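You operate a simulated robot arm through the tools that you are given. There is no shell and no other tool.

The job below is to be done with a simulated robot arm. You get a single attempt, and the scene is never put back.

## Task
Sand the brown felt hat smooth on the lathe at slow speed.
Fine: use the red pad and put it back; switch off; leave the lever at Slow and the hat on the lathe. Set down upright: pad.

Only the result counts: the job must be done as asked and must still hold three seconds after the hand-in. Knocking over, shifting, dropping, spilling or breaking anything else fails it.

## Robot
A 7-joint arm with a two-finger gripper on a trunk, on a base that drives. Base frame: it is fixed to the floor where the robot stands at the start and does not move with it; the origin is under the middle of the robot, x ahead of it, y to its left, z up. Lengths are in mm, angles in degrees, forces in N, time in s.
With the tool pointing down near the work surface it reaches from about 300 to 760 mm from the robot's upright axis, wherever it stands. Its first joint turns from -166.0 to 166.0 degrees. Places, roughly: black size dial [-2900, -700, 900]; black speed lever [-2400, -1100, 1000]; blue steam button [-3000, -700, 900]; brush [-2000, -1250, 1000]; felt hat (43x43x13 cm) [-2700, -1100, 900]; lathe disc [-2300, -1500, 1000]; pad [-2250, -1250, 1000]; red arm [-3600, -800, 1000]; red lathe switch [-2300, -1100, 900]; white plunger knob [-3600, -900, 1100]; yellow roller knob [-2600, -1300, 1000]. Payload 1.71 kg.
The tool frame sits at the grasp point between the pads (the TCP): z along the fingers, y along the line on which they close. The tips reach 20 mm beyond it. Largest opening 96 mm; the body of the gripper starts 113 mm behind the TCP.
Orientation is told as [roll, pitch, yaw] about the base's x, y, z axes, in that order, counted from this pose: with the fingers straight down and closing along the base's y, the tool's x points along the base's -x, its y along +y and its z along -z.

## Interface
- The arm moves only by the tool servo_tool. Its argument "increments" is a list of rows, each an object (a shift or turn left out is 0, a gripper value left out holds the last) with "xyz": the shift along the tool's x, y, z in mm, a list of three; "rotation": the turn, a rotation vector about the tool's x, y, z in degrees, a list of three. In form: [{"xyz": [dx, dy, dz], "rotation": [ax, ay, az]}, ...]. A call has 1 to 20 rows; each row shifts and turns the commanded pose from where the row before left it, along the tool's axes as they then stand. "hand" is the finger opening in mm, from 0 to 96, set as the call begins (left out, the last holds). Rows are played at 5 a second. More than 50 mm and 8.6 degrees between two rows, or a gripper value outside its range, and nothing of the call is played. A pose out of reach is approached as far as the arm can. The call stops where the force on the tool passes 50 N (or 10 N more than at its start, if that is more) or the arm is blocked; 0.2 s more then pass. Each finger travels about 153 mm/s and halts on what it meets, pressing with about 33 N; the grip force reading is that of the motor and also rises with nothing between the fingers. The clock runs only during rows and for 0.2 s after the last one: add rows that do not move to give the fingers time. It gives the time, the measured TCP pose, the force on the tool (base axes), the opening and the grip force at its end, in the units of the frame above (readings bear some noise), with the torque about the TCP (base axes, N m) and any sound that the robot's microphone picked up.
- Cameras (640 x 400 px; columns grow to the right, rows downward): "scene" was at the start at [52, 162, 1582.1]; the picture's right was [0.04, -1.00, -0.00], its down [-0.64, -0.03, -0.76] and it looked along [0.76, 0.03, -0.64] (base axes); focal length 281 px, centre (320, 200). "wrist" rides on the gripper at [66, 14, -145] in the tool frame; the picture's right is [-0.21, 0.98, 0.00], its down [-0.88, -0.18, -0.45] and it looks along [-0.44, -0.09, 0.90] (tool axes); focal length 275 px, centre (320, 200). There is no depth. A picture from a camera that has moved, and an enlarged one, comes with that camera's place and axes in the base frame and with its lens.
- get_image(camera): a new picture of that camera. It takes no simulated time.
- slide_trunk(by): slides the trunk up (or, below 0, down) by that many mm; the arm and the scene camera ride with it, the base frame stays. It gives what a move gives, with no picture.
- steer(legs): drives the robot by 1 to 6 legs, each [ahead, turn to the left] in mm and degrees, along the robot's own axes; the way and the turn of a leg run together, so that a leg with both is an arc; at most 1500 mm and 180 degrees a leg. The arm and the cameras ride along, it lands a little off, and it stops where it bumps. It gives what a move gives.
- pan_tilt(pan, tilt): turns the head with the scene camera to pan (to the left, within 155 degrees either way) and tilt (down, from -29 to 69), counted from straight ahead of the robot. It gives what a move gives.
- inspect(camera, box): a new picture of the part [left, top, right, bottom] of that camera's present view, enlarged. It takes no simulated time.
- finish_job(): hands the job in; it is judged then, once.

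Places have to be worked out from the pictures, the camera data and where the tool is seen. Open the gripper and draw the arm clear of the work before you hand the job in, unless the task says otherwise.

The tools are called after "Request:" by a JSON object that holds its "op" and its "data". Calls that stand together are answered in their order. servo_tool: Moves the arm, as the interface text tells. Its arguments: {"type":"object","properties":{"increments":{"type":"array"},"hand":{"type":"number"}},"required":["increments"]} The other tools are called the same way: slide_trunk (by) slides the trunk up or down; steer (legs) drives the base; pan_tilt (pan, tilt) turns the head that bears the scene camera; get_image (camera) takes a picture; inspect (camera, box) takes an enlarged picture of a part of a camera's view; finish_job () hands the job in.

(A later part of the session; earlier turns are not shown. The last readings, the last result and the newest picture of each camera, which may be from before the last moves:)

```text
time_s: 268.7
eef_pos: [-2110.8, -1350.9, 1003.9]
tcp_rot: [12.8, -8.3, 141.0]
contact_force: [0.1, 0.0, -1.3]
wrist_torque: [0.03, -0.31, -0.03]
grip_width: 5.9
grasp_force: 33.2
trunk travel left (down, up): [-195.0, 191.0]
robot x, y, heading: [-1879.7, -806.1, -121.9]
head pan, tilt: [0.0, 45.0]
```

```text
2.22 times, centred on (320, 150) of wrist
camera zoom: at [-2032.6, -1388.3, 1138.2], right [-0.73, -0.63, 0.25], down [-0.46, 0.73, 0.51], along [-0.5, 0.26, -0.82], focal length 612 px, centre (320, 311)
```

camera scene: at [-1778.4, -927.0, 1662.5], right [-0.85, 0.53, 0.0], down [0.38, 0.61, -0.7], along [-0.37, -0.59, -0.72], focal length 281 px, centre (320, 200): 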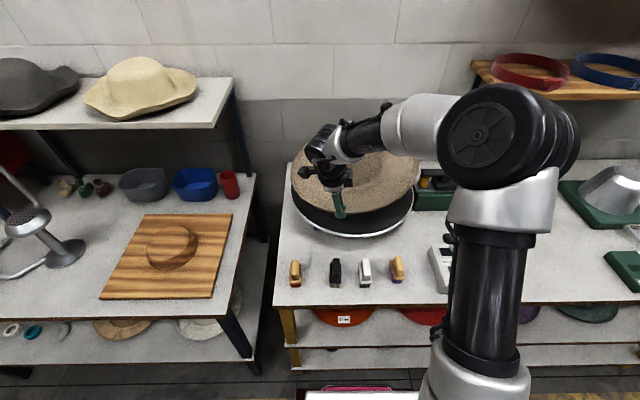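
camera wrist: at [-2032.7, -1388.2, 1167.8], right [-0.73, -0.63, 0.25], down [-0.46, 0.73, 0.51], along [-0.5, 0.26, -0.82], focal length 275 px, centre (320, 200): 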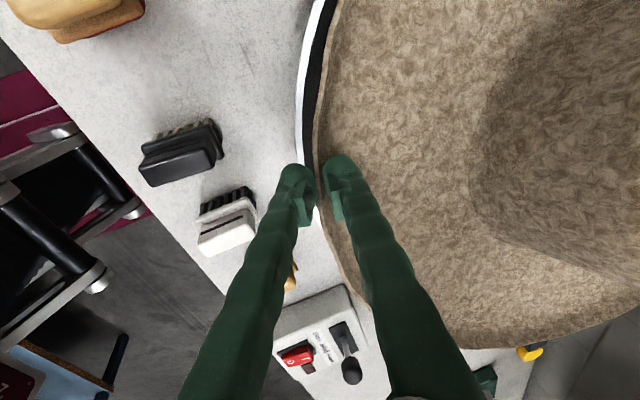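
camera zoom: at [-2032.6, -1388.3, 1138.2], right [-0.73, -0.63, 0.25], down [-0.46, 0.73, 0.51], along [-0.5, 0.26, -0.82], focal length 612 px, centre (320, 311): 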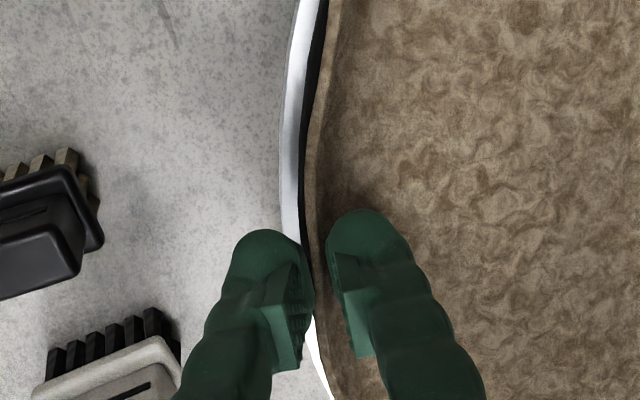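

The torque changed, so part of the hat begins to touch. I lower in 5 mm steps.

Request:
{"op": "slide_trunk", "data": {"by": -5}}

Request:
{"op": "slide_trunk", "data": {"by": -4}}

Request:
{"op": "inspect", "data": {"camera": "scene", "box": [270, 70, 470, 250]}}

Request:
{"op": "inspect", "data": {"camera": "wrist", "box": [240, 60, 400, 240]}}

```text
time_s: 269.2
eef_pos: [-2110.6, -1350.2, 999.3]
tcp_rot: [12.9, -8.3, 141.0]
contact_force: [0.2, -1.2, 3.6]
wrist_torque: [-0.34, -0.59, 0.08]
grip_width: 6.3
grasp_force: 33.1
trunk travel left (down, up): [-190.0, 196.0]
robot x, y, heading: [-1882.0, -807.3, -122.1]
head pan, tilt: [0.0, 45.0]
```

```text
time_s: 269.8
eef_pos: [-2110.7, -1350.0, 995.5]
tcp_rot: [12.9, -8.2, 141.2]
contact_force: [0.7, -0.9, 4.6]
wrist_torque: [-0.4, -0.59, 0.06]
grip_width: 6.0
grasp_force: 33.2
trunk travel left (down, up): [-186.0, 200.0]
robot x, y, heading: [-1877.6, -803.0, -121.8]
head pan, tilt: [0.0, 45.0]
```

```text
2.22 times, centred on (370, 160) of scene
camera zoom: at [-1777.5, -925.4, 1584.6], right [-0.85, 0.53, 0.0], down [0.38, 0.61, -0.7], along [-0.37, -0.59, -0.72], focal length 624 px, centre (209, 289)
```

zoom: 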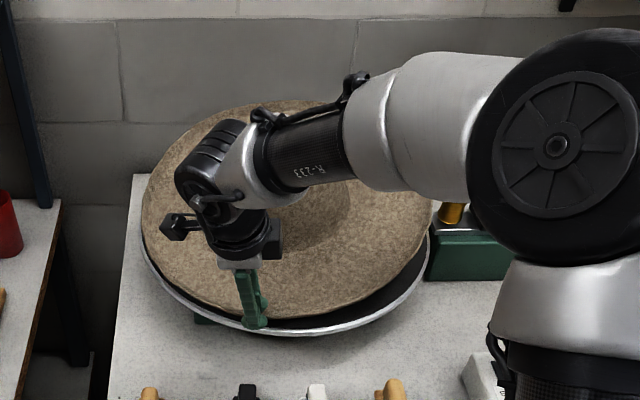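

```text
2.22 times, centred on (320, 150) of wrist
camera zoom: at [-2032.4, -1387.9, 1129.5], right [-0.73, -0.63, 0.25], down [-0.46, 0.73, 0.51], along [-0.5, 0.26, -0.82], focal length 612 px, centre (320, 311)
```

zoom: 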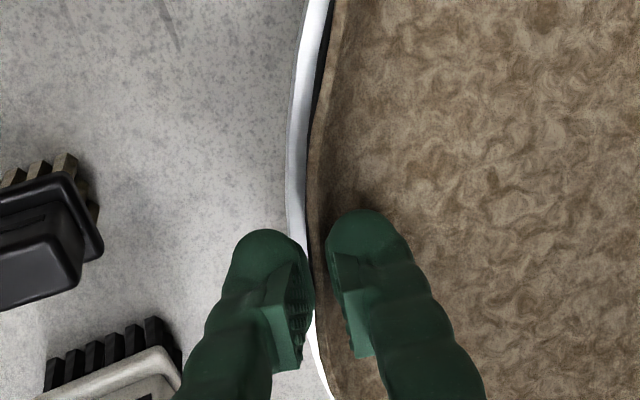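

The left part of the brim now rests on the disc (about 6 N), with the hat base within a few millimetres of seating. I open the fingers gently to let it settle.

Request:
{"op": "servo_tool", "data": {"hand": 14, "increments": [{"xyz": [0, 0, 0]}, {"xyz": [0, 0, 0]}]}}

Request:
{"op": "servo_tool", "data": {"hand": 34, "increments": [{"xyz": [0, 0, 0]}, {"xyz": [0, 0, 0]}, {"xyz": [0, 0, 0]}]}}

Request:
{"op": "inspect", "data": {"camera": "wrist", "box": [240, 60, 400, 240]}}

Request:
{"op": "inspect", "data": {"camera": "scene", "box": [270, 70, 470, 250]}}

```text
time_s: 270.4
eef_pos: [-2111.2, -1350.4, 993.9]
tcp_rot: [12.8, -8.2, 141.1]
contact_force: [-2.4, -2.0, -0.6]
wrist_torque: [-0.01, -0.01, -0.01]
grip_width: 16.0
grasp_force: 1.8
trunk travel left (down, up): [-186.0, 200.0]
robot x, y, heading: [-1879.2, -801.1, -122.1]
head pan, tilt: [0.0, 45.0]
```

```text
time_s: 271.1
eef_pos: [-2111.2, -1349.8, 994.3]
tcp_rot: [12.9, -8.1, 141.0]
contact_force: [-0.2, 0.2, 0.3]
wrist_torque: [-0.04, 0.02, 0.02]
grip_width: 34.0
grasp_force: 0.2
trunk travel left (down, up): [-186.0, 200.0]
robot x, y, heading: [-1886.5, -804.0, -122.4]
head pan, tilt: [0.0, 45.0]
```

```text
2.22 times, centred on (320, 150) of wrist
camera zoom: at [-2032.5, -1388.1, 1129.4], right [-0.73, -0.63, 0.25], down [-0.46, 0.73, 0.51], along [-0.5, 0.26, -0.82], focal length 612 px, centre (320, 311)
```

zoom: 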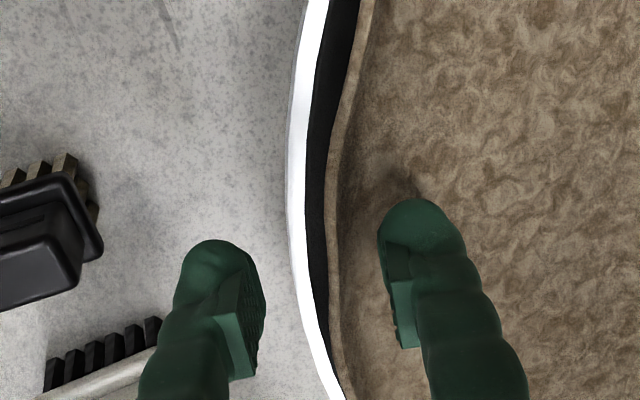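

```text
2.22 times, centred on (370, 160) of scene
camera zoom: at [-1777.7, -925.9, 1584.6], right [-0.85, 0.53, 0.0], down [0.38, 0.61, -0.7], along [-0.37, -0.59, -0.72], focal length 624 px, centre (209, 289)
```

zoom: 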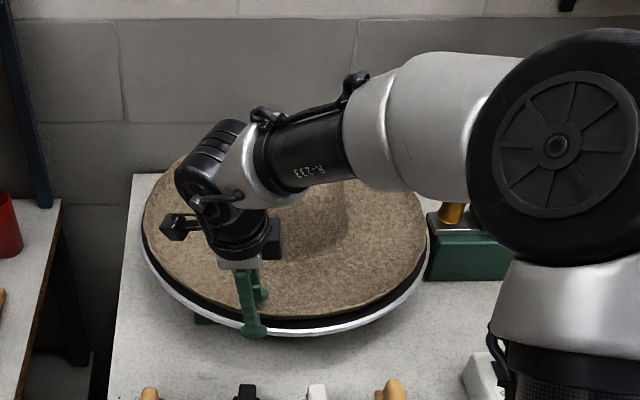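

The hat has settled concentrically on the disc. I lift straight off.

Request:
{"op": "slide_trunk", "data": {"by": 140}}

Request:
{"op": "servo_tool", "data": {"increments": [{"xyz": [0, -20, 0]}, {"xyz": [0, -20, 0]}, {"xyz": [0, -20, 0]}, {"xyz": [0, -20, 0], "rotation": [0, 4.3, 1]}, {"xyz": [0, -20, 0], "rotation": [4, 4.3, 1]}, {"xyz": [0, -20, 0], "rotation": [4.5, 0, 0]}, {"xyz": [0, -20, 0], "rotation": [4.5, 0, 0]}, {"xyz": [0, 0, 0]}]}}

Request:
{"op": "get_image", "data": {"camera": "scene"}}

Request:
{"op": "get_image", "data": {"camera": "wrist"}}

```text
time_s: 272.8
eef_pos: [-2111.3, -1350.1, 1135.6]
tcp_rot: [12.9, -8.1, 141.0]
contact_force: [0.3, 0.8, 0.6]
wrist_torque: [-0.01, 0.01, 0.05]
grip_width: 34.0
grasp_force: 0.1
trunk travel left (down, up): [-326.0, 60.0]
robot x, y, heading: [-1880.7, -801.8, -122.2]
head pan, tilt: [0.0, 45.0]
```

```text
time_s: 274.6
eef_pos: [-2027.0, -1241.7, 1105.5]
tcp_rot: [-0.2, 0.6, 140.8]
contact_force: [-0.8, -0.6, 0.4]
wrist_torque: [-0.01, 0.03, 0.0]
grip_width: 34.1
grasp_force: 0.0
trunk travel left (down, up): [-326.0, 60.0]
robot x, y, heading: [-1879.5, -800.6, -122.3]
head pan, tilt: [0.0, 45.0]
```

```text
taken
camera scene: at [-1778.5, -927.9, 1724.4], right [-0.85, 0.53, 0.0], down [0.38, 0.61, -0.7], along [-0.37, -0.59, -0.72], focal length 281 px, centre (320, 200)
```

scene: 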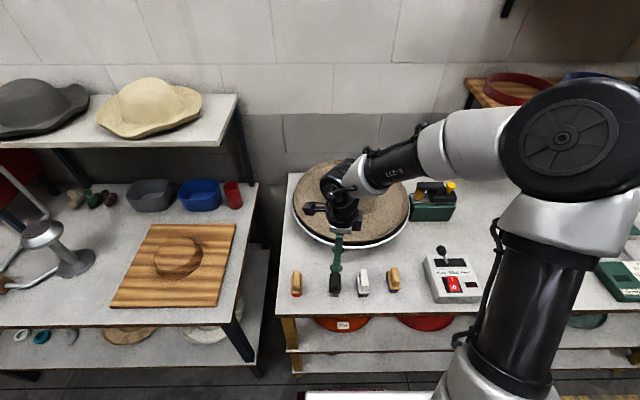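

```text
taken
camera wrist: at [-1986.4, -1292.2, 1251.2], right [-0.78, -0.63, -0.01], down [-0.57, 0.7, 0.44], along [-0.27, 0.34, -0.9], focal length 275 px, centre (320, 200)
```

wrist: 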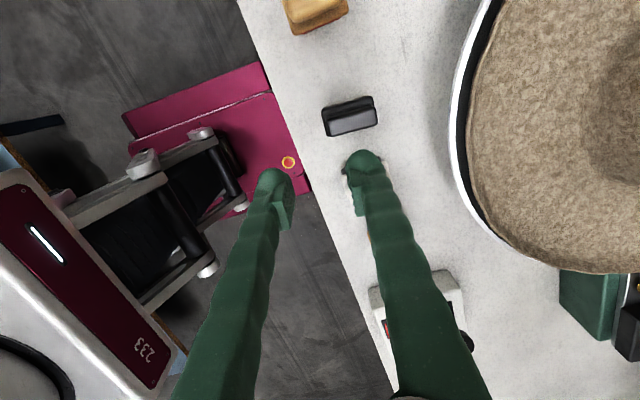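

The hat sits on the lathe. I check the hat seating, the red pad and the control box up close before going on.

Request:
{"op": "inspect", "data": {"camera": "scene", "box": [280, 140, 420, 260]}}

Request:
{"op": "inspect", "data": {"camera": "scene", "box": [400, 230, 500, 310]}}

Request:
{"op": "inspect", "data": {"camera": "scene", "box": [280, 250, 400, 320]}}

```text
3.33 times, centred on (350, 200) of scene
camera zoom: at [-1778.5, -927.9, 1724.4], right [-0.85, 0.53, 0.0], down [0.38, 0.61, -0.7], along [-0.37, -0.59, -0.72], focal length 936 px, centre (220, 200)
```

zoom: 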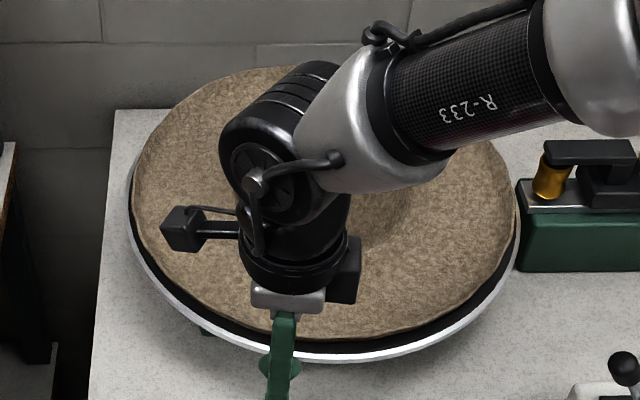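

```text
5.00 times, centred on (450, 270) of scene
camera zoom: at [-1778.5, -927.9, 1724.4], right [-0.85, 0.53, 0.0], down [0.38, 0.61, -0.7], along [-0.37, -0.59, -0.72], focal length 1403 px, centre (-330, -150)
```

zoom: 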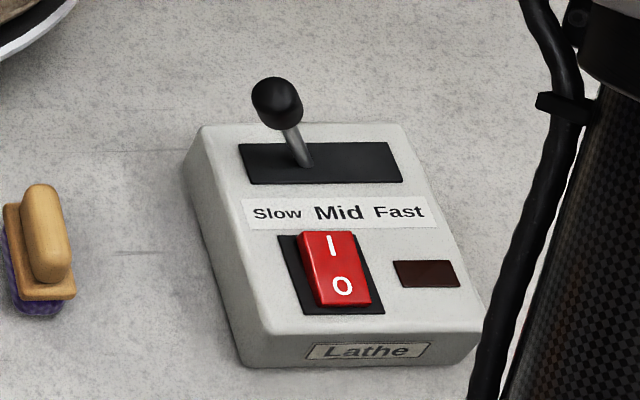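

```text
5.33 times, centred on (340, 285) of scene
camera zoom: at [-1778.5, -927.9, 1724.4], right [-0.85, 0.53, 0.0], down [0.38, 0.61, -0.7], along [-0.37, -0.59, -0.72], focal length 1497 px, centre (213, -253)
```

zoom: 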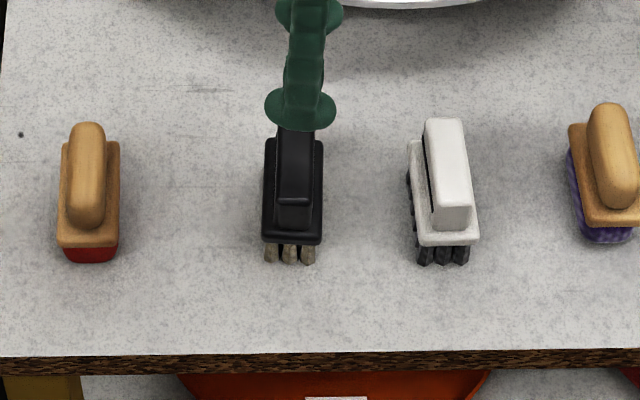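

All is as wanted: lever at Slow, switch off, red pad at the far left. I rotate the tool back so the fingers close along the bench, for pressing the rocker and gripping the pad handle.

Request:
{"op": "servo_tool", "data": {"hand": 0, "increments": [{"rotation": [0, 0, -8.1]}, {"rotation": [0, 0, -8.1]}, {"rotation": [0, 0, -8.1]}, {"rotation": [0, 0, -8.1]}, {"rotation": [0, 0, -8.1]}, {"rotation": [0, 0, -8.1]}, {"rotation": [0, 0, -8.1]}, {"rotation": [0, 0, -8.1]}, {"rotation": [0, 0, -8.1]}, {"rotation": [0, 0, -8.1]}, {"rotation": [0, 0, -8.1]}, {"rotation": [0, 0, -8.1]}, {"xyz": [0, 0, 0]}]}}

Request:
{"op": "get_image", "data": {"camera": "wrist"}}

Request:
{"op": "get_image", "data": {"camera": "scene"}}

```text
time_s: 277.4
eef_pos: [-2025.3, -1242.3, 1107.8]
tcp_rot: [0.7, 0.0, -121.8]
contact_force: [-0.1, -0.6, -0.6]
wrist_torque: [0.02, 0.01, 0.0]
grip_width: 0.2
grasp_force: 29.5
trunk travel left (down, up): [-326.0, 60.0]
robot x, y, heading: [-1884.0, -804.6, -122.2]
head pan, tilt: [0.0, 45.0]
```

```text
taken
camera wrist: at [-1982.2, -1191.7, 1253.7], right [0.72, -0.69, 0.01], down [-0.62, -0.65, 0.44], along [-0.3, -0.33, -0.9], focal length 275 px, centre (320, 200)
```

wrist: 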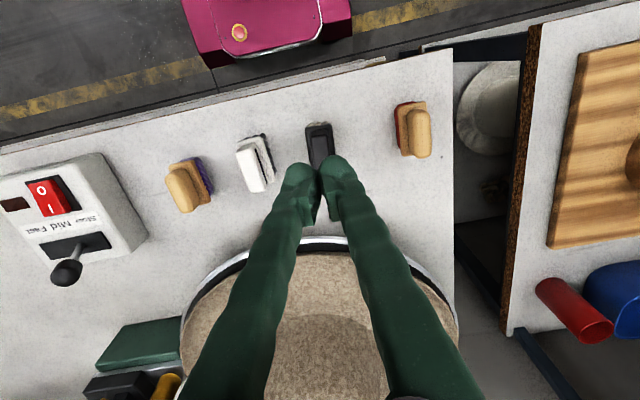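

```text
taken
camera scene: at [-1778.8, -927.7, 1724.4], right [-0.85, 0.53, 0.0], down [0.38, 0.61, -0.7], along [-0.37, -0.59, -0.72], focal length 281 px, centre (320, 200)
```

scene: 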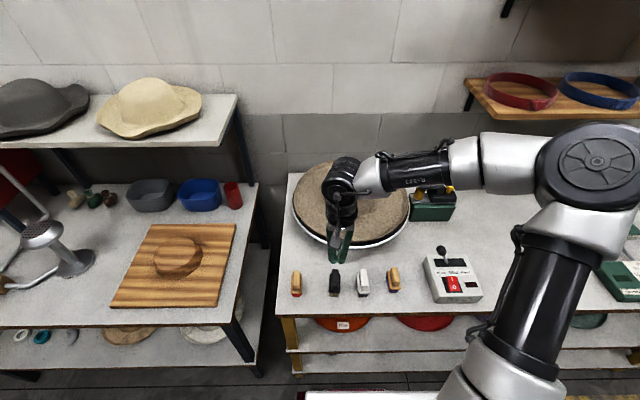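

I move over to the control box, above the "I" end of the rocker.

Request:
{"op": "servo_tool", "data": {"increments": [{"xyz": [-2.4, -23.75, 0]}, {"xyz": [-2.4, -23.75, 0]}, {"xyz": [-2.4, -23.75, 0]}, {"xyz": [-2.4, -23.75, 0]}, {"xyz": [-2.4, -23.75, 0]}, {"xyz": [-2.4, -23.75, 0]}, {"xyz": [-2.4, -23.75, 0]}, {"xyz": [-2.4, -23.75, 0]}, {"xyz": [-2.4, -23.75, 0]}, {"xyz": [-2.4, -23.75, 0]}, {"xyz": [-2.4, -23.75, 0]}, {"xyz": [-2.4, -23.75, 0]}, {"xyz": [-2.4, -23.75, 0]}, {"xyz": [-2.4, -23.75, 0]}, {"xyz": [-2.4, -23.75, 0]}, {"xyz": [-2.4, -23.75, 0]}, {"xyz": [0, 0, 0]}]}}

Request:
{"op": "get_image", "data": {"camera": "wrist"}}

Request:
{"op": "get_image", "data": {"camera": "scene"}}

```text
time_s: 281.0
eef_pos: [-2369.2, -1075.7, 1102.9]
tcp_rot: [0.6, 0.2, -122.0]
contact_force: [0.2, -0.3, 0.5]
wrist_torque: [0.01, 0.04, 0.02]
grip_width: 0.3
grasp_force: 29.4
trunk travel left (down, up): [-326.0, 60.0]
robot x, y, heading: [-1882.0, -803.5, -121.9]
head pan, tilt: [0.0, 45.0]
```

```text
taken
camera wrist: at [-2323.4, -1024.0, 1249.0], right [0.72, -0.69, 0.01], down [-0.62, -0.65, 0.44], along [-0.3, -0.33, -0.9], focal length 275 px, centre (320, 200)
```

wrist: 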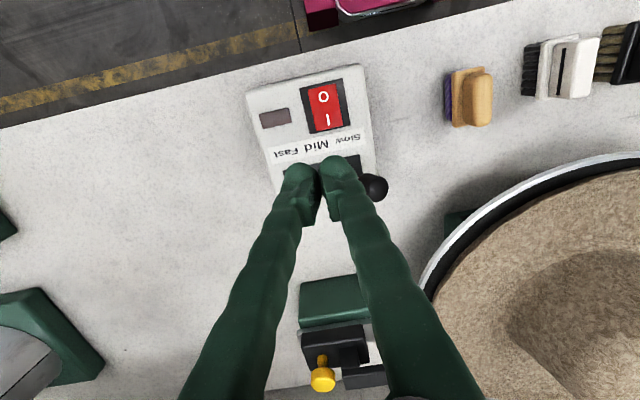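

```text
taken
camera scene: at [-1778.6, -927.8, 1724.4], right [-0.85, 0.53, 0.0], down [0.38, 0.61, -0.7], along [-0.37, -0.59, -0.72], focal length 281 px, centre (320, 200)
```

scene: 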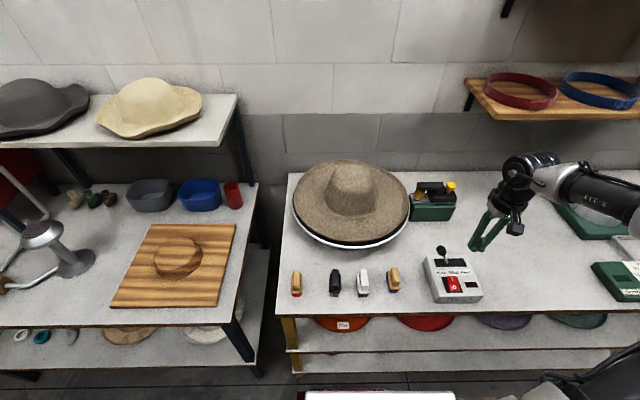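

The rocker's "I" is about 8 mm to the side of the tool axis by the wrist view. I correct and come down to just above it.

Request:
{"op": "servo_tool", "data": {"increments": [{"xyz": [4, 8, 0]}, {"xyz": [0, 0, 25]}, {"xyz": [0, 0, 25]}, {"xyz": [0, 0, 25]}, {"xyz": [0, 0, 25]}, {"xyz": [0, 0, 25]}, {"xyz": [0, 0, 22]}, {"xyz": [0, 0, 0]}]}}

Request:
{"op": "get_image", "data": {"camera": "wrist"}}

Request:
{"op": "inspect", "data": {"camera": "scene", "box": [400, 220, 500, 310]}}

```text
time_s: 282.8
eef_pos: [-2362.9, -1074.3, 955.9]
tcp_rot: [0.7, 0.1, -121.8]
contact_force: [-0.3, 0.4, 0.3]
wrist_torque: [0.02, 0.0, -0.02]
grip_width: 0.0
grasp_force: 29.6
trunk travel left (down, up): [-326.0, 60.0]
robot x, y, heading: [-1883.7, -801.4, -122.3]
head pan, tilt: [0.0, 45.0]
```

```text
taken
camera wrist: at [-2318.4, -1024.6, 1101.9], right [0.72, -0.69, 0.01], down [-0.62, -0.64, 0.44], along [-0.3, -0.33, -0.9], focal length 275 px, centre (320, 200)
```

wrist: 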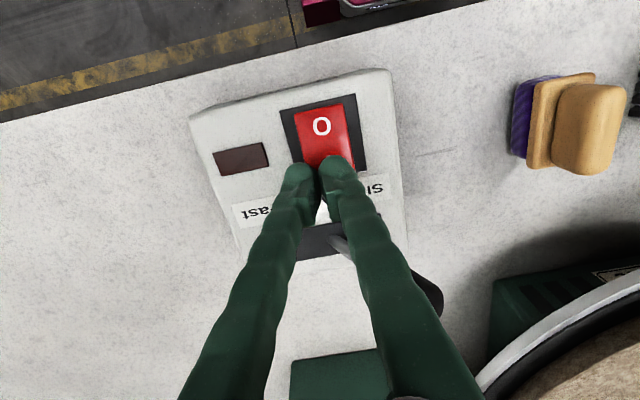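

```text
4.44 times, centred on (450, 265) of scene
camera zoom: at [-1778.7, -927.5, 1724.5], right [-0.85, 0.53, 0.0], down [0.38, 0.61, -0.7], along [-0.37, -0.59, -0.72], focal length 1248 px, centre (-258, -89)
```

zoom: 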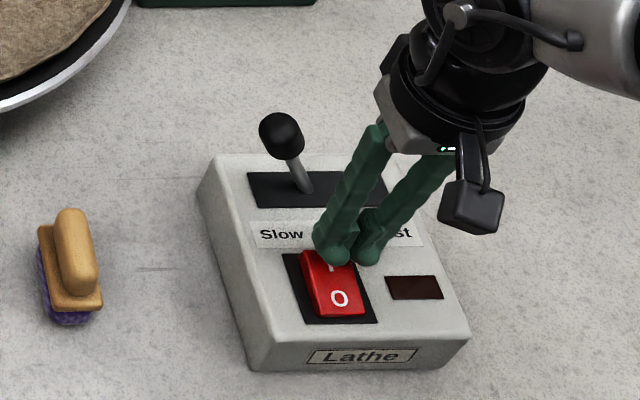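

Still about 6 mm off toward the right; I correct and press down in small steps.

Request:
{"op": "servo_tool", "data": {"increments": [{"xyz": [0, 6.5, 0]}, {"xyz": [0, 0, 8]}, {"xyz": [0, 0, 4]}, {"xyz": [0, 0, 3]}, {"xyz": [0, 0, 0]}]}}

Request:
{"op": "servo_tool", "data": {"increments": [{"xyz": [0, 0, 2]}, {"xyz": [0, 0, 2]}, {"xyz": [0, 0, 0]}]}}

Request:
{"op": "inspect", "data": {"camera": "scene", "box": [400, 220, 500, 310]}}

```text
time_s: 284.0
eef_pos: [-2355.0, -1078.7, 945.6]
tcp_rot: [0.4, -0.3, -122.0]
contact_force: [-5.2, 3.7, 37.3]
wrist_torque: [0.32, 0.01, 0.16]
grip_width: 6.1
grasp_force: 29.7
trunk travel left (down, up): [-326.0, 60.0]
robot x, y, heading: [-1884.2, -805.4, -122.3]
head pan, tilt: [0.0, 45.0]
```

```text
time_s: 284.4
eef_pos: [-2348.7, -1066.7, 950.5]
tcp_rot: [0.5, -1.1, -121.8]
contact_force: [-0.3, -0.4, -0.4]
wrist_torque: [-0.05, 0.02, 0.01]
grip_width: 0.0
grasp_force: 29.7
trunk travel left (down, up): [-326.0, 60.0]
robot x, y, heading: [-1880.1, -806.9, -122.1]
head pan, tilt: [0.0, 45.0]
stopped in row 1: the force on the tool passed its limit at 52 N (the readings are from after the stop); the commanded pose is now the measured one
```

```text
4.44 times, centred on (450, 265) of scene
camera zoom: at [-1778.9, -926.6, 1724.0], right [-0.85, 0.53, 0.0], down [0.38, 0.61, -0.7], along [-0.37, -0.59, -0.72], focal length 1248 px, centre (-258, -89)
```

zoom: 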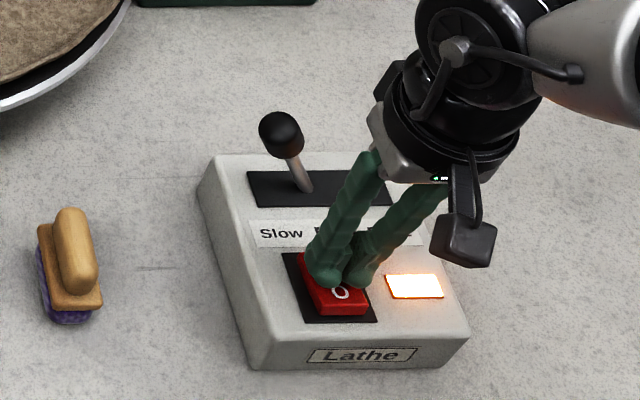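

The lamp is lit: the lathe is running. I lift off straight away.

Request:
{"op": "servo_tool", "data": {"increments": [{"xyz": [-4, 0, -15]}, {"xyz": [0, 0, -25]}, {"xyz": [0, 0, -25]}, {"xyz": [0, 0, -25]}, {"xyz": [0, 0, -25]}, {"xyz": [0, 0, -25]}, {"xyz": [0, 0, 0]}]}}

Request:
{"op": "get_image", "data": {"camera": "scene"}}

Request:
{"op": "inspect", "data": {"camera": "scene", "box": [280, 140, 420, 260]}}

Request:
{"op": "inspect", "data": {"camera": "scene", "box": [400, 220, 500, 310]}}

```text
time_s: 286.0
eef_pos: [-2351.7, -1067.1, 1090.2]
tcp_rot: [0.5, -1.1, -121.9]
contact_force: [0.3, -0.1, 0.3]
wrist_torque: [0.0, -0.05, 0.01]
grip_width: 0.0
grasp_force: 29.6
trunk travel left (down, up): [-326.0, 60.0]
robot x, y, heading: [-1877.9, -804.3, -122.0]
head pan, tilt: [0.0, 45.0]
```

```text
taken
camera scene: at [-1779.2, -928.0, 1724.4], right [-0.85, 0.53, 0.0], down [0.38, 0.61, -0.69], along [-0.37, -0.59, -0.72], focal length 281 px, centre (320, 200)
```

scene: 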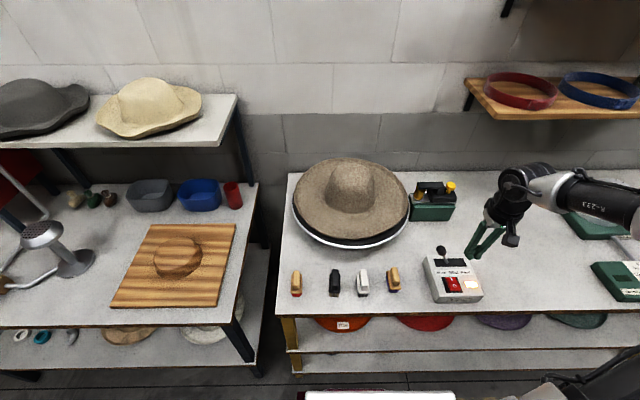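

```text
3.33 times, centred on (350, 200) of scene
camera zoom: at [-1779.2, -928.0, 1724.4], right [-0.85, 0.53, 0.0], down [0.38, 0.61, -0.69], along [-0.37, -0.59, -0.72], focal length 936 px, centre (220, 200)
```

zoom: 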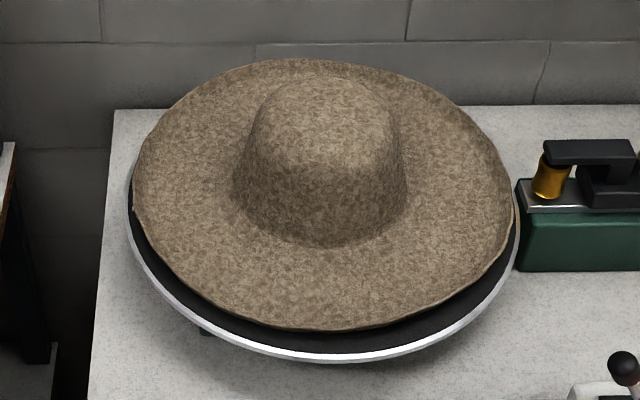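

```text
4.44 times, centred on (450, 265) of scene
camera zoom: at [-1779.2, -928.0, 1724.4], right [-0.85, 0.53, 0.0], down [0.38, 0.61, -0.69], along [-0.37, -0.59, -0.72], focal length 1248 px, centre (-258, -89)
```

zoom: 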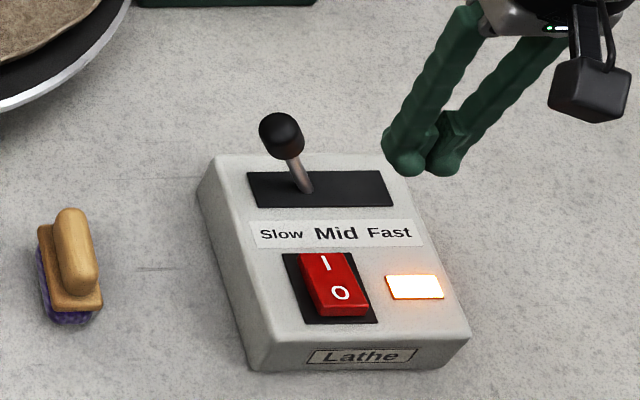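

Lathe on, lever at Slow, hat turning. I now travel to above the red pad with the fingers open 60 mm.

Request:
{"op": "servo_tool", "data": {"hand": 60, "increments": [{"xyz": [0, 24.1, 0], "rotation": [0, 1.1, 0]}, {"xyz": [0, 24.1, 0]}, {"xyz": [0, 24.1, 0]}, {"xyz": [0, 24.1, 0]}, {"xyz": [0, 24.1, 0]}, {"xyz": [0, 24.1, 0]}, {"xyz": [0, 24.1, 0]}, {"xyz": [0, 24.1, 0]}, {"xyz": [0, 24.1, 0]}, {"xyz": [0, 24.1, 0]}, {"xyz": [0, 24.1, 0]}, {"xyz": [0, 24.1, 0]}, {"xyz": [0, 24.1, 0]}, {"xyz": [0, 24.1, 0]}, {"xyz": [0, 24.1, 0]}, {"xyz": [0, 24.1, 0]}, {"xyz": [0, 24.1, 0]}, {"xyz": [0, 24.1, 0]}, {"xyz": [0, 24.1, 0]}, {"xyz": [0, 24.1, 0]}]}}

Request:
{"op": "get_image", "data": {"camera": "wrist"}}

Request:
{"op": "get_image", "data": {"camera": "scene"}}

```text
time_s: 290.2
eef_pos: [-1940.8, -1322.5, 1093.5]
tcp_rot: [0.4, -0.1, -121.9]
contact_force: [-0.1, -0.2, -0.1]
wrist_torque: [-0.03, -0.01, 0.03]
grip_width: 60.2
grasp_force: 0.1
trunk travel left (down, up): [-326.0, 60.0]
robot x, y, heading: [-1883.2, -803.3, -122.3]
head pan, tilt: [0.0, 45.0]
```

```text
taken
camera wrist: at [-1896.2, -1272.7, 1239.6], right [0.72, -0.69, 0.01], down [-0.62, -0.65, 0.44], along [-0.3, -0.32, -0.9], focal length 275 px, centre (320, 200)
```

wrist: 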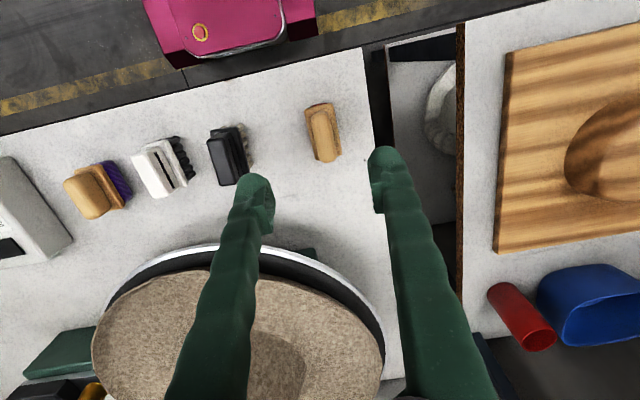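

```text
taken
camera scene: at [-1778.2, -928.4, 1724.3], right [-0.85, 0.53, 0.0], down [0.38, 0.61, -0.7], along [-0.37, -0.59, -0.72], focal length 281 px, centre (320, 200)
```

scene: 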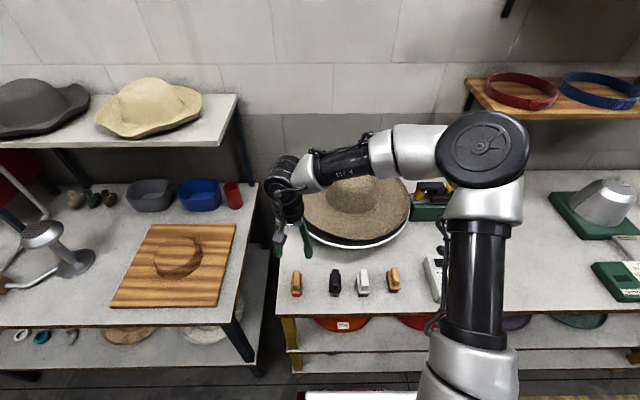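

The red pad's handle is right below, aligned with the tool. I shift 5 mm, descend and stop with the tips just above its wooden base.

Request:
{"op": "servo_tool", "data": {"increments": [{"xyz": [-5, 2, 0]}, {"xyz": [0, 0, 25]}, {"xyz": [0, 0, 25]}, {"xyz": [0, 0, 25]}, {"xyz": [0, 0, 25]}, {"xyz": [0, 0, 25]}, {"xyz": [0, 0, 20]}, {"xyz": [0, 0, 0]}]}}

Request:
{"op": "get_image", "data": {"camera": "wrist"}}

Request:
{"op": "inspect", "data": {"camera": "scene", "box": [260, 210, 340, 310]}}

```text
time_s: 292.0
eef_pos: [-1944.6, -1329.1, 948.8]
tcp_rot: [0.5, 0.0, -121.8]
contact_force: [0.8, -0.9, -0.3]
wrist_torque: [0.01, 0.0, 0.0]
grip_width: 59.6
grasp_force: 0.1
trunk travel left (down, up): [-326.0, 60.0]
robot x, y, heading: [-1880.9, -804.2, -122.5]
head pan, tilt: [0.0, 45.0]
```

```text
taken
camera wrist: at [-1897.5, -1278.2, 1094.4], right [0.72, -0.69, 0.01], down [-0.62, -0.65, 0.44], along [-0.3, -0.33, -0.9], focal length 275 px, centre (320, 200)
```

wrist: 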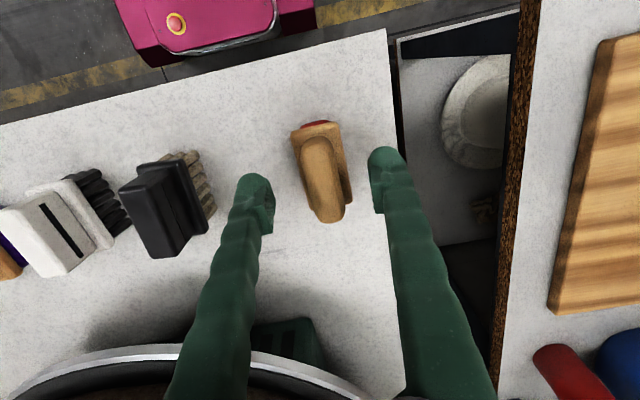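

```text
4.00 times, centred on (300, 260) of scene
camera zoom: at [-1778.8, -927.7, 1724.5], right [-0.85, 0.53, 0.0], down [0.38, 0.61, -0.7], along [-0.37, -0.59, -0.72], focal length 1123 px, centre (400, -40)
```

zoom: 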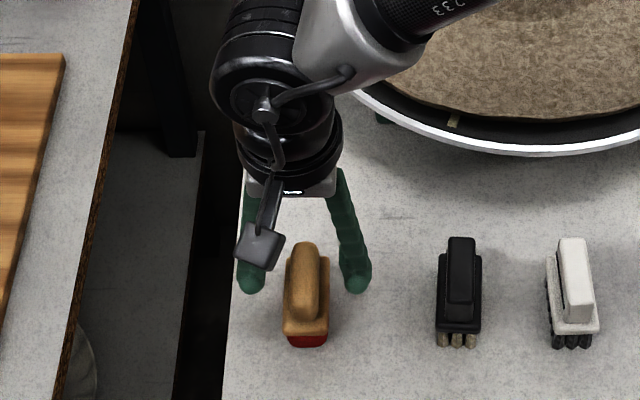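

Handle centred at (318,180), right under the TCP. I lower to z≈925 and close on the handle.

Request:
{"op": "servo_tool", "data": {"increments": [{"xyz": [0, 0, 8]}, {"xyz": [0, 0, 8]}, {"xyz": [0, 0, 6]}, {"xyz": [0, 0, 0]}]}}

Request:
{"op": "servo_tool", "data": {"hand": 0, "increments": [{"xyz": [0, 0, 0]}, {"xyz": [0, 0, 0]}, {"xyz": [0, 0, 0]}]}}

Request:
{"op": "get_image", "data": {"camera": "wrist"}}

Request:
{"op": "inspect", "data": {"camera": "scene", "box": [260, 210, 340, 310]}}

```text
time_s: 293.0
eef_pos: [-1940.7, -1329.2, 927.7]
tcp_rot: [0.4, -0.1, -121.9]
contact_force: [0.0, 0.0, -0.2]
wrist_torque: [0.02, 0.03, 0.0]
grip_width: 60.1
grasp_force: 0.0
trunk travel left (down, up): [-326.0, 60.0]
robot x, y, heading: [-1881.6, -802.7, -122.3]
head pan, tilt: [0.0, 45.0]
```

```text
time_s: 293.8
eef_pos: [-1941.7, -1329.5, 927.8]
tcp_rot: [0.5, 0.1, -121.9]
contact_force: [0.0, -0.6, -0.3]
wrist_torque: [0.04, 0.03, 0.01]
grip_width: 20.7
grasp_force: 33.0
trunk travel left (down, up): [-326.0, 60.0]
robot x, y, heading: [-1882.0, -805.3, -122.2]
head pan, tilt: [0.0, 45.0]
```

```text
taken
camera wrist: at [-1896.1, -1279.0, 1074.1], right [0.72, -0.69, 0.01], down [-0.62, -0.65, 0.44], along [-0.3, -0.32, -0.9], focal length 275 px, centre (320, 200)
```

wrist: 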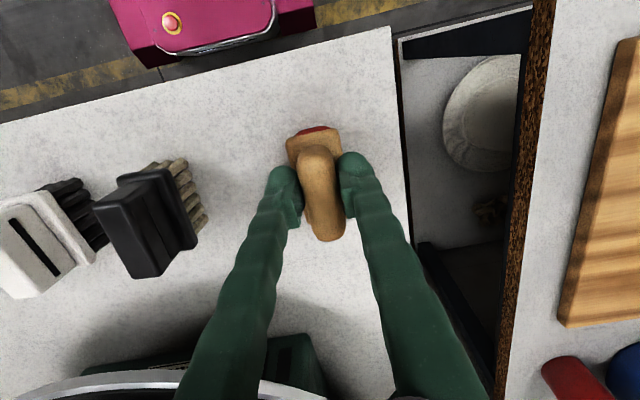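

```text
4.00 times, centred on (300, 260) of scene
camera zoom: at [-1778.9, -928.1, 1724.4], right [-0.85, 0.53, 0.0], down [0.38, 0.61, -0.7], along [-0.37, -0.59, -0.72], focal length 1123 px, centre (400, -40)
```

zoom: 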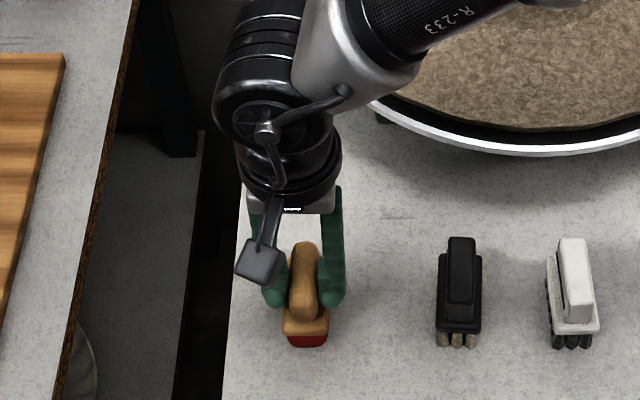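

Pad gripped firmly (20.7 mm, 33 N); its pick-up pose is (-1941.7,-1329.3,927.8). I lift it and carry it over the near side of the turning brim.

Request:
{"op": "servo_tool", "data": {"increments": [{"xyz": [0, 0, -10]}, {"xyz": [0, 0, -20]}, {"xyz": [0, 0, -25]}, {"xyz": [0, 0, -25]}, {"xyz": [0, 0, -25]}, {"xyz": [0, 0, -25]}, {"xyz": [0, 0, -25]}, {"xyz": [0, 0, -25]}, {"xyz": [0, 0, -25]}, {"xyz": [0, 0, 0]}]}}

Request:
{"op": "servo_tool", "data": {"increments": [{"xyz": [-16, -19.3, 0]}, {"xyz": [-16, -19.3, 0]}, {"xyz": [-16, -19.3, 0]}, {"xyz": [-16, -19.3, 0]}, {"xyz": [-16, -19.3, 0]}, {"xyz": [-16, -19.3, 0]}, {"xyz": [-16, -19.3, 0]}, {"xyz": [-16, -19.3, 0]}, {"xyz": [-16, -19.3, 0]}, {"xyz": [-16, -19.3, 0]}, {"xyz": [0, 0, 0]}]}}

Request:
{"op": "get_image", "data": {"camera": "scene"}}

Request:
{"op": "get_image", "data": {"camera": "wrist"}}

Request:
{"op": "inspect", "data": {"camera": "scene", "box": [280, 130, 420, 260]}}

```text
time_s: 296.0
eef_pos: [-1943.1, -1326.6, 1129.2]
tcp_rot: [0.3, 0.0, -121.9]
contact_force: [0.1, 0.9, -1.0]
wrist_torque: [0.0, 0.01, 0.02]
grip_width: 20.8
grasp_force: 32.6
trunk travel left (down, up): [-326.0, 60.0]
robot x, y, heading: [-1880.1, -805.4, -122.5]
head pan, tilt: [0.0, 45.0]
```

```text
time_s: 298.4
eef_pos: [-2194.5, -1363.4, 1131.6]
tcp_rot: [0.4, 0.1, -121.8]
contact_force: [0.3, -0.1, -0.6]
wrist_torque: [0.0, 0.0, 0.01]
grip_width: 20.4
grasp_force: 32.7
trunk travel left (down, up): [-326.0, 60.0]
robot x, y, heading: [-1878.9, -805.2, -122.1]
head pan, tilt: [0.0, 45.0]
```

```text
taken
camera scene: at [-1778.5, -928.0, 1724.4], right [-0.85, 0.53, 0.0], down [0.38, 0.61, -0.7], along [-0.37, -0.59, -0.72], focal length 281 px, centre (320, 200)
```

scene: 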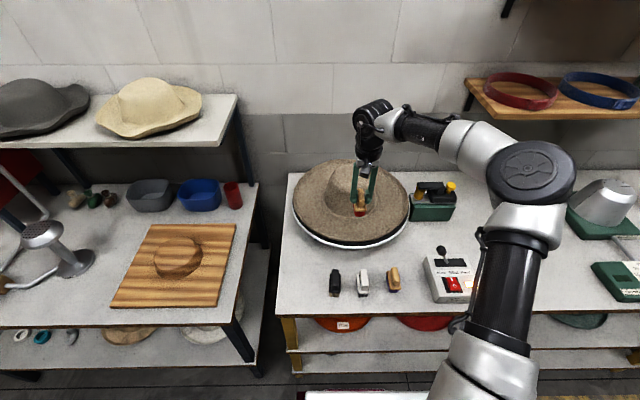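

```text
taken
camera wrist: at [-2148.9, -1312.1, 1277.9], right [0.72, -0.69, 0.01], down [-0.62, -0.65, 0.44], along [-0.3, -0.32, -0.9], focal length 275 px, centre (320, 200)
```

wrist: 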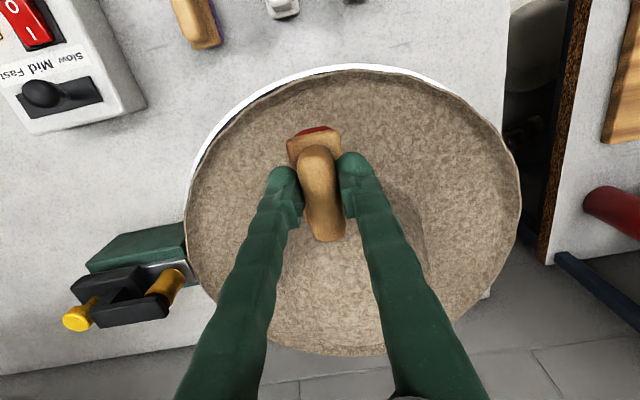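

```text
3.08 times, centred on (350, 195) of scene
camera zoom: at [-1778.5, -928.0, 1724.4], right [-0.85, 0.53, 0.0], down [0.38, 0.61, -0.7], along [-0.37, -0.59, -0.72], focal length 864 px, centre (228, 215)
```

zoom: 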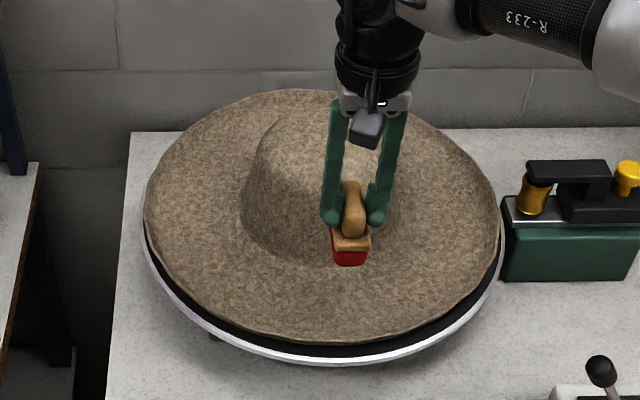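

The pad is over mid-brim (r≈150). I lower to about 15 mm above it, then approach in small steps watching the force.

Request:
{"op": "servo_tool", "data": {"increments": [{"xyz": [0, 0, 20]}, {"xyz": [0, 0, 20]}, {"xyz": [0, 0, 20]}, {"xyz": [0, 0, 15]}, {"xyz": [0, 0, 0]}]}}

Request:
{"op": "servo_tool", "data": {"increments": [{"xyz": [0, 0, 2]}, {"xyz": [0, 0, 2]}, {"xyz": [0, 0, 2]}, {"xyz": [0, 0, 0]}]}}

Request:
{"op": "inspect", "data": {"camera": "scene", "box": [280, 130, 420, 260]}}

```text
time_s: 299.6
eef_pos: [-2191.7, -1363.2, 1056.4]
tcp_rot: [0.4, 0.0, -122.0]
contact_force: [0.1, 0.2, -1.0]
wrist_torque: [0.0, 0.0, -0.01]
grip_width: 20.6
grasp_force: 33.3
trunk travel left (down, up): [-326.0, 60.0]
robot x, y, heading: [-1883.1, -804.9, -122.2]
head pan, tilt: [0.0, 45.0]
```

```text
time_s: 300.6
eef_pos: [-2190.1, -1361.7, 1049.7]
tcp_rot: [0.4, 0.0, -121.9]
contact_force: [-0.5, -0.1, -1.9]
wrist_torque: [0.01, 0.01, -0.03]
grip_width: 20.6
grasp_force: 32.9
trunk travel left (down, up): [-326.0, 60.0]
robot x, y, heading: [-1886.3, -802.3, -121.8]
head pan, tilt: [0.0, 45.0]
```

```text
3.08 times, centred on (350, 195) of scene
camera zoom: at [-1779.0, -928.0, 1724.4], right [-0.85, 0.53, 0.0], down [0.38, 0.61, -0.7], along [-0.37, -0.59, -0.72], focal length 864 px, centre (228, 215)
```

zoom: 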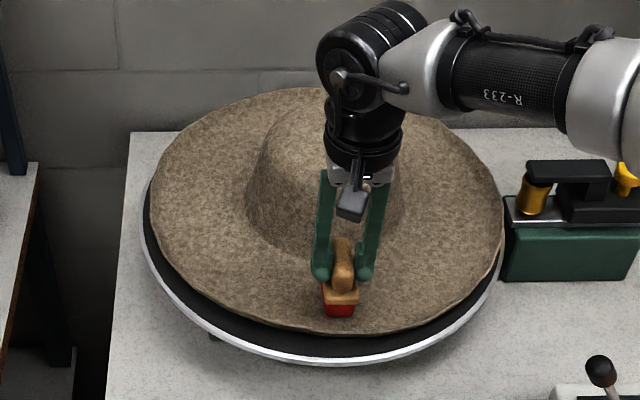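

Still about 15 mm above. I continue down gently.

Request:
{"op": "servo_tool", "data": {"increments": [{"xyz": [0, 0, 2]}, {"xyz": [0, 0, 2]}, {"xyz": [0, 0, 2]}, {"xyz": [0, 0, 0]}]}}

Request:
{"op": "servo_tool", "data": {"increments": [{"xyz": [0, 0, 1.5]}, {"xyz": [0, 0, 1.5]}, {"xyz": [0, 0, 1.5]}, {"xyz": [0, 0, 0]}]}}

Request:
{"op": "servo_tool", "data": {"increments": [{"xyz": [0, 0, 1.5]}, {"xyz": [0, 0, 1.5]}, {"xyz": [0, 0, 0]}]}}

Request:
{"op": "inspect", "data": {"camera": "scene", "box": [280, 130, 420, 260]}}

```text
time_s: 301.6
eef_pos: [-2191.5, -1362.9, 1044.2]
tcp_rot: [0.4, 0.0, -121.9]
contact_force: [1.0, -0.7, -1.5]
wrist_torque: [-0.03, 0.0, -0.01]
grip_width: 20.6
grasp_force: 33.5
trunk travel left (down, up): [-326.0, 60.0]
robot x, y, heading: [-1877.4, -802.7, -122.2]
head pan, tilt: [0.0, 45.0]
```

```text
time_s: 302.6
eef_pos: [-2191.5, -1363.5, 1040.0]
tcp_rot: [0.5, -0.1, -121.9]
contact_force: [-0.5, 0.4, 1.2]
wrist_torque: [0.07, 0.03, 0.03]
grip_width: 20.8
grasp_force: 32.5
trunk travel left (down, up): [-326.0, 60.0]
robot x, y, heading: [-1885.7, -803.4, -122.2]
head pan, tilt: [0.0, 45.0]
```

```text
time_s: 303.4
eef_pos: [-2192.7, -1363.2, 1036.8]
tcp_rot: [0.5, -0.1, -121.8]
contact_force: [0.1, -0.2, 0.6]
wrist_torque: [0.05, 0.0, -0.01]
grip_width: 20.8
grasp_force: 32.6
trunk travel left (down, up): [-326.0, 60.0]
robot x, y, heading: [-1881.4, -805.3, -122.2]
head pan, tilt: [0.0, 45.0]
```

```text
3.08 times, centred on (350, 195) of scene
camera zoom: at [-1779.0, -927.8, 1724.4], right [-0.85, 0.53, 0.0], down [0.38, 0.61, -0.7], along [-0.37, -0.59, -0.72], focal length 864 px, centre (228, 215)
```

zoom: 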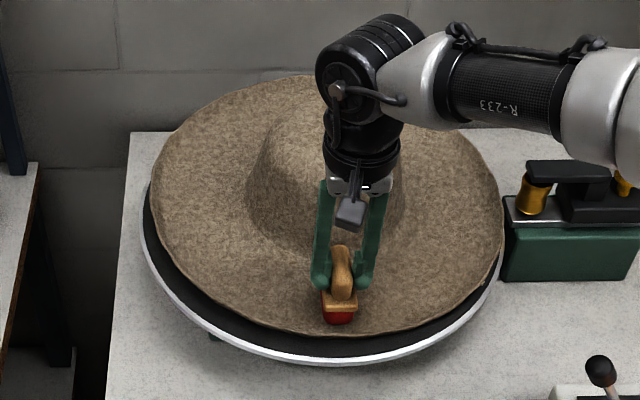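

Light contact made (about 2 N). I hold here while the hat turns, and watch the readings and any sound.

Request:
{"op": "servo_tool", "data": {"increments": [{"xyz": [0, 0, 1]}, {"xyz": [0, 0, 1]}, {"xyz": [0, 0, 0]}, {"xyz": [0, 0, 0]}, {"xyz": [0, 0, 0]}, {"xyz": [0, 0, 0]}, {"xyz": [0, 0, 0]}, {"xyz": [0, 0, 0]}, {"xyz": [0, 0, 0]}, {"xyz": [0, 0, 0]}]}}

Request:
{"op": "inspect", "data": {"camera": "scene", "box": [280, 130, 420, 260]}}

```text
time_s: 305.6
eef_pos: [-2191.1, -1362.2, 1035.3]
tcp_rot: [0.5, 0.0, -121.9]
contact_force: [-7.4, 0.3, 23.7]
wrist_torque: [0.12, 0.05, 0.02]
grip_width: 20.7
grasp_force: 32.8
trunk travel left (down, up): [-326.0, 60.0]
robot x, y, heading: [-1883.7, -801.8, -122.4]
head pan, tilt: [0.0, 45.0]
```

```text
3.08 times, centred on (350, 195) of scene
camera zoom: at [-1778.8, -925.7, 1724.6], right [-0.85, 0.53, 0.0], down [0.38, 0.61, -0.7], along [-0.37, -0.59, -0.72], focal length 864 px, centre (228, 215)
```

zoom: 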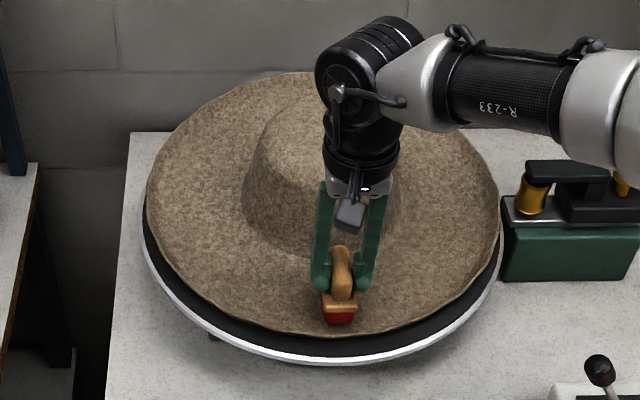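

Now pressing with about 24 N and a dragging friction of 7 N: sanding is happening. I continue, moving the pad slowly inward and outward along the brim.

Request:
{"op": "servo_tool", "data": {"increments": [{"xyz": [0, 0, -0.5]}, {"xyz": [3, 0, 0]}, {"xyz": [3, 0, 0]}, {"xyz": [3, 0, 0]}, {"xyz": [0, 0, 0]}, {"xyz": [0, 0, 0]}, {"xyz": [0, 0, 0]}, {"xyz": [0, 0, 0]}, {"xyz": [0, 0, 0]}, {"xyz": [0, 0, 0]}]}}

Request:
{"op": "inspect", "data": {"camera": "scene", "box": [280, 130, 420, 260]}}

Request:
{"op": "get_image", "data": {"camera": "wrist"}}

```text
time_s: 307.8
eef_pos: [-2186.0, -1354.4, 1035.1]
tcp_rot: [0.6, 0.0, -122.0]
contact_force: [-9.4, -6.4, 14.3]
wrist_torque: [-0.42, 0.43, 0.2]
grip_width: 20.9
grasp_force: 33.2
trunk travel left (down, up): [-326.0, 60.0]
robot x, y, heading: [-1881.1, -803.7, -122.1]
head pan, tilt: [0.0, 45.0]
```

```text
3.08 times, centred on (350, 195) of scene
camera zoom: at [-1779.6, -927.4, 1724.5], right [-0.85, 0.53, 0.0], down [0.38, 0.61, -0.7], along [-0.37, -0.59, -0.72], focal length 864 px, centre (228, 215)
```

zoom: 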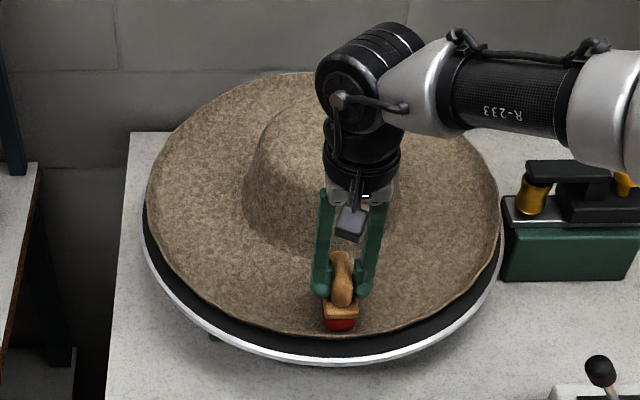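

```text
taken
camera wrist: at [-2141.1, -1304.4, 1180.9], right [0.72, -0.69, 0.01], down [-0.62, -0.65, 0.44], along [-0.3, -0.32, -0.9], focal length 275 px, centre (320, 200)
```

wrist: 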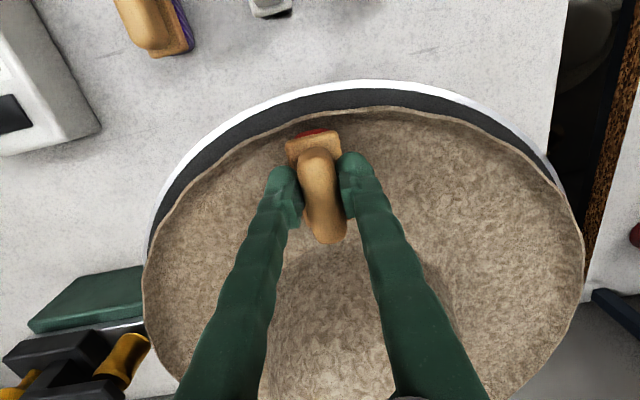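

The felt already looks smoother. I work the pad back inward and keep sanding several more seconds.

Request:
{"op": "servo_tool", "data": {"increments": [{"xyz": [-3, 0, 0]}, {"xyz": [-3, 0, 0]}, {"xyz": [-3, 0, 0]}, {"xyz": [-3, 0, 0]}, {"xyz": [0, 0, 0]}, {"xyz": [0, 0, 0]}, {"xyz": [0, 0, 0]}, {"xyz": [0, 0, 0]}, {"xyz": [0, 0, 0]}, {"xyz": [0, 0, 0]}, {"xyz": [0, 0, 0]}, {"xyz": [0, 0, 0]}, {"xyz": [0, 0, 0]}, {"xyz": [0, 0, 0]}]}}

Request:
{"op": "inspect", "data": {"camera": "scene", "box": [280, 130, 420, 260]}}

Request:
{"op": "inspect", "data": {"camera": "scene", "box": [295, 180, 345, 230]}}

```text
time_s: 310.8
eef_pos: [-2191.9, -1365.2, 1034.3]
tcp_rot: [0.5, 0.1, -121.9]
contact_force: [0.2, 0.1, 0.3]
wrist_torque: [0.12, 0.0, 0.03]
grip_width: 20.7
grasp_force: 33.3
trunk travel left (down, up): [-326.0, 60.0]
robot x, y, heading: [-1879.6, -806.6, -122.3]
head pan, tilt: [0.0, 45.0]
```

```text
3.08 times, centred on (350, 195) of scene
camera zoom: at [-1779.0, -927.9, 1724.4], right [-0.85, 0.53, 0.0], down [0.38, 0.61, -0.7], along [-0.37, -0.59, -0.72], focal length 864 px, centre (228, 215)
```

zoom: 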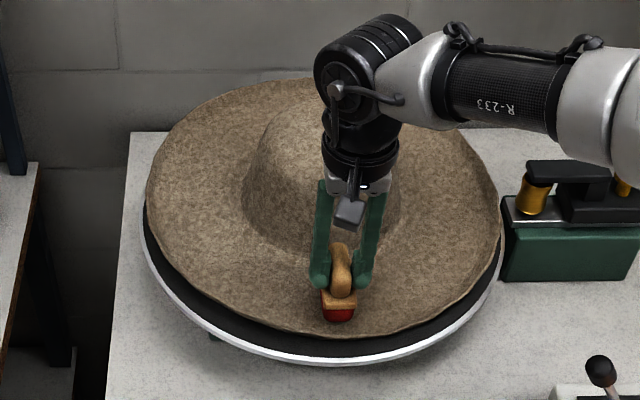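

```text
8.00 times, centred on (320, 205) of scene
camera zoom: at [-1779.0, -927.9, 1724.4], right [-0.85, 0.53, 0.0], down [0.38, 0.61, -0.7], along [-0.37, -0.59, -0.72], focal length 2246 px, centre (320, 160)
```

zoom: 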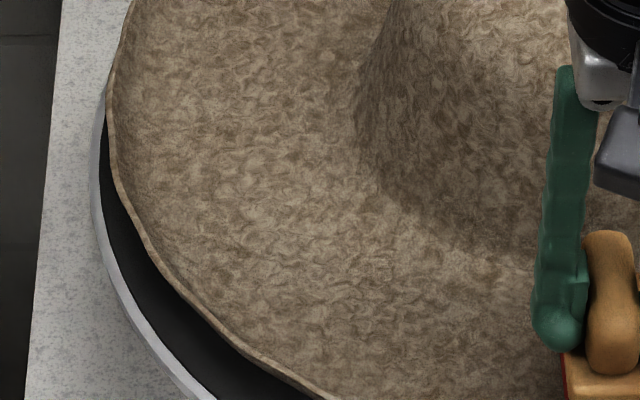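

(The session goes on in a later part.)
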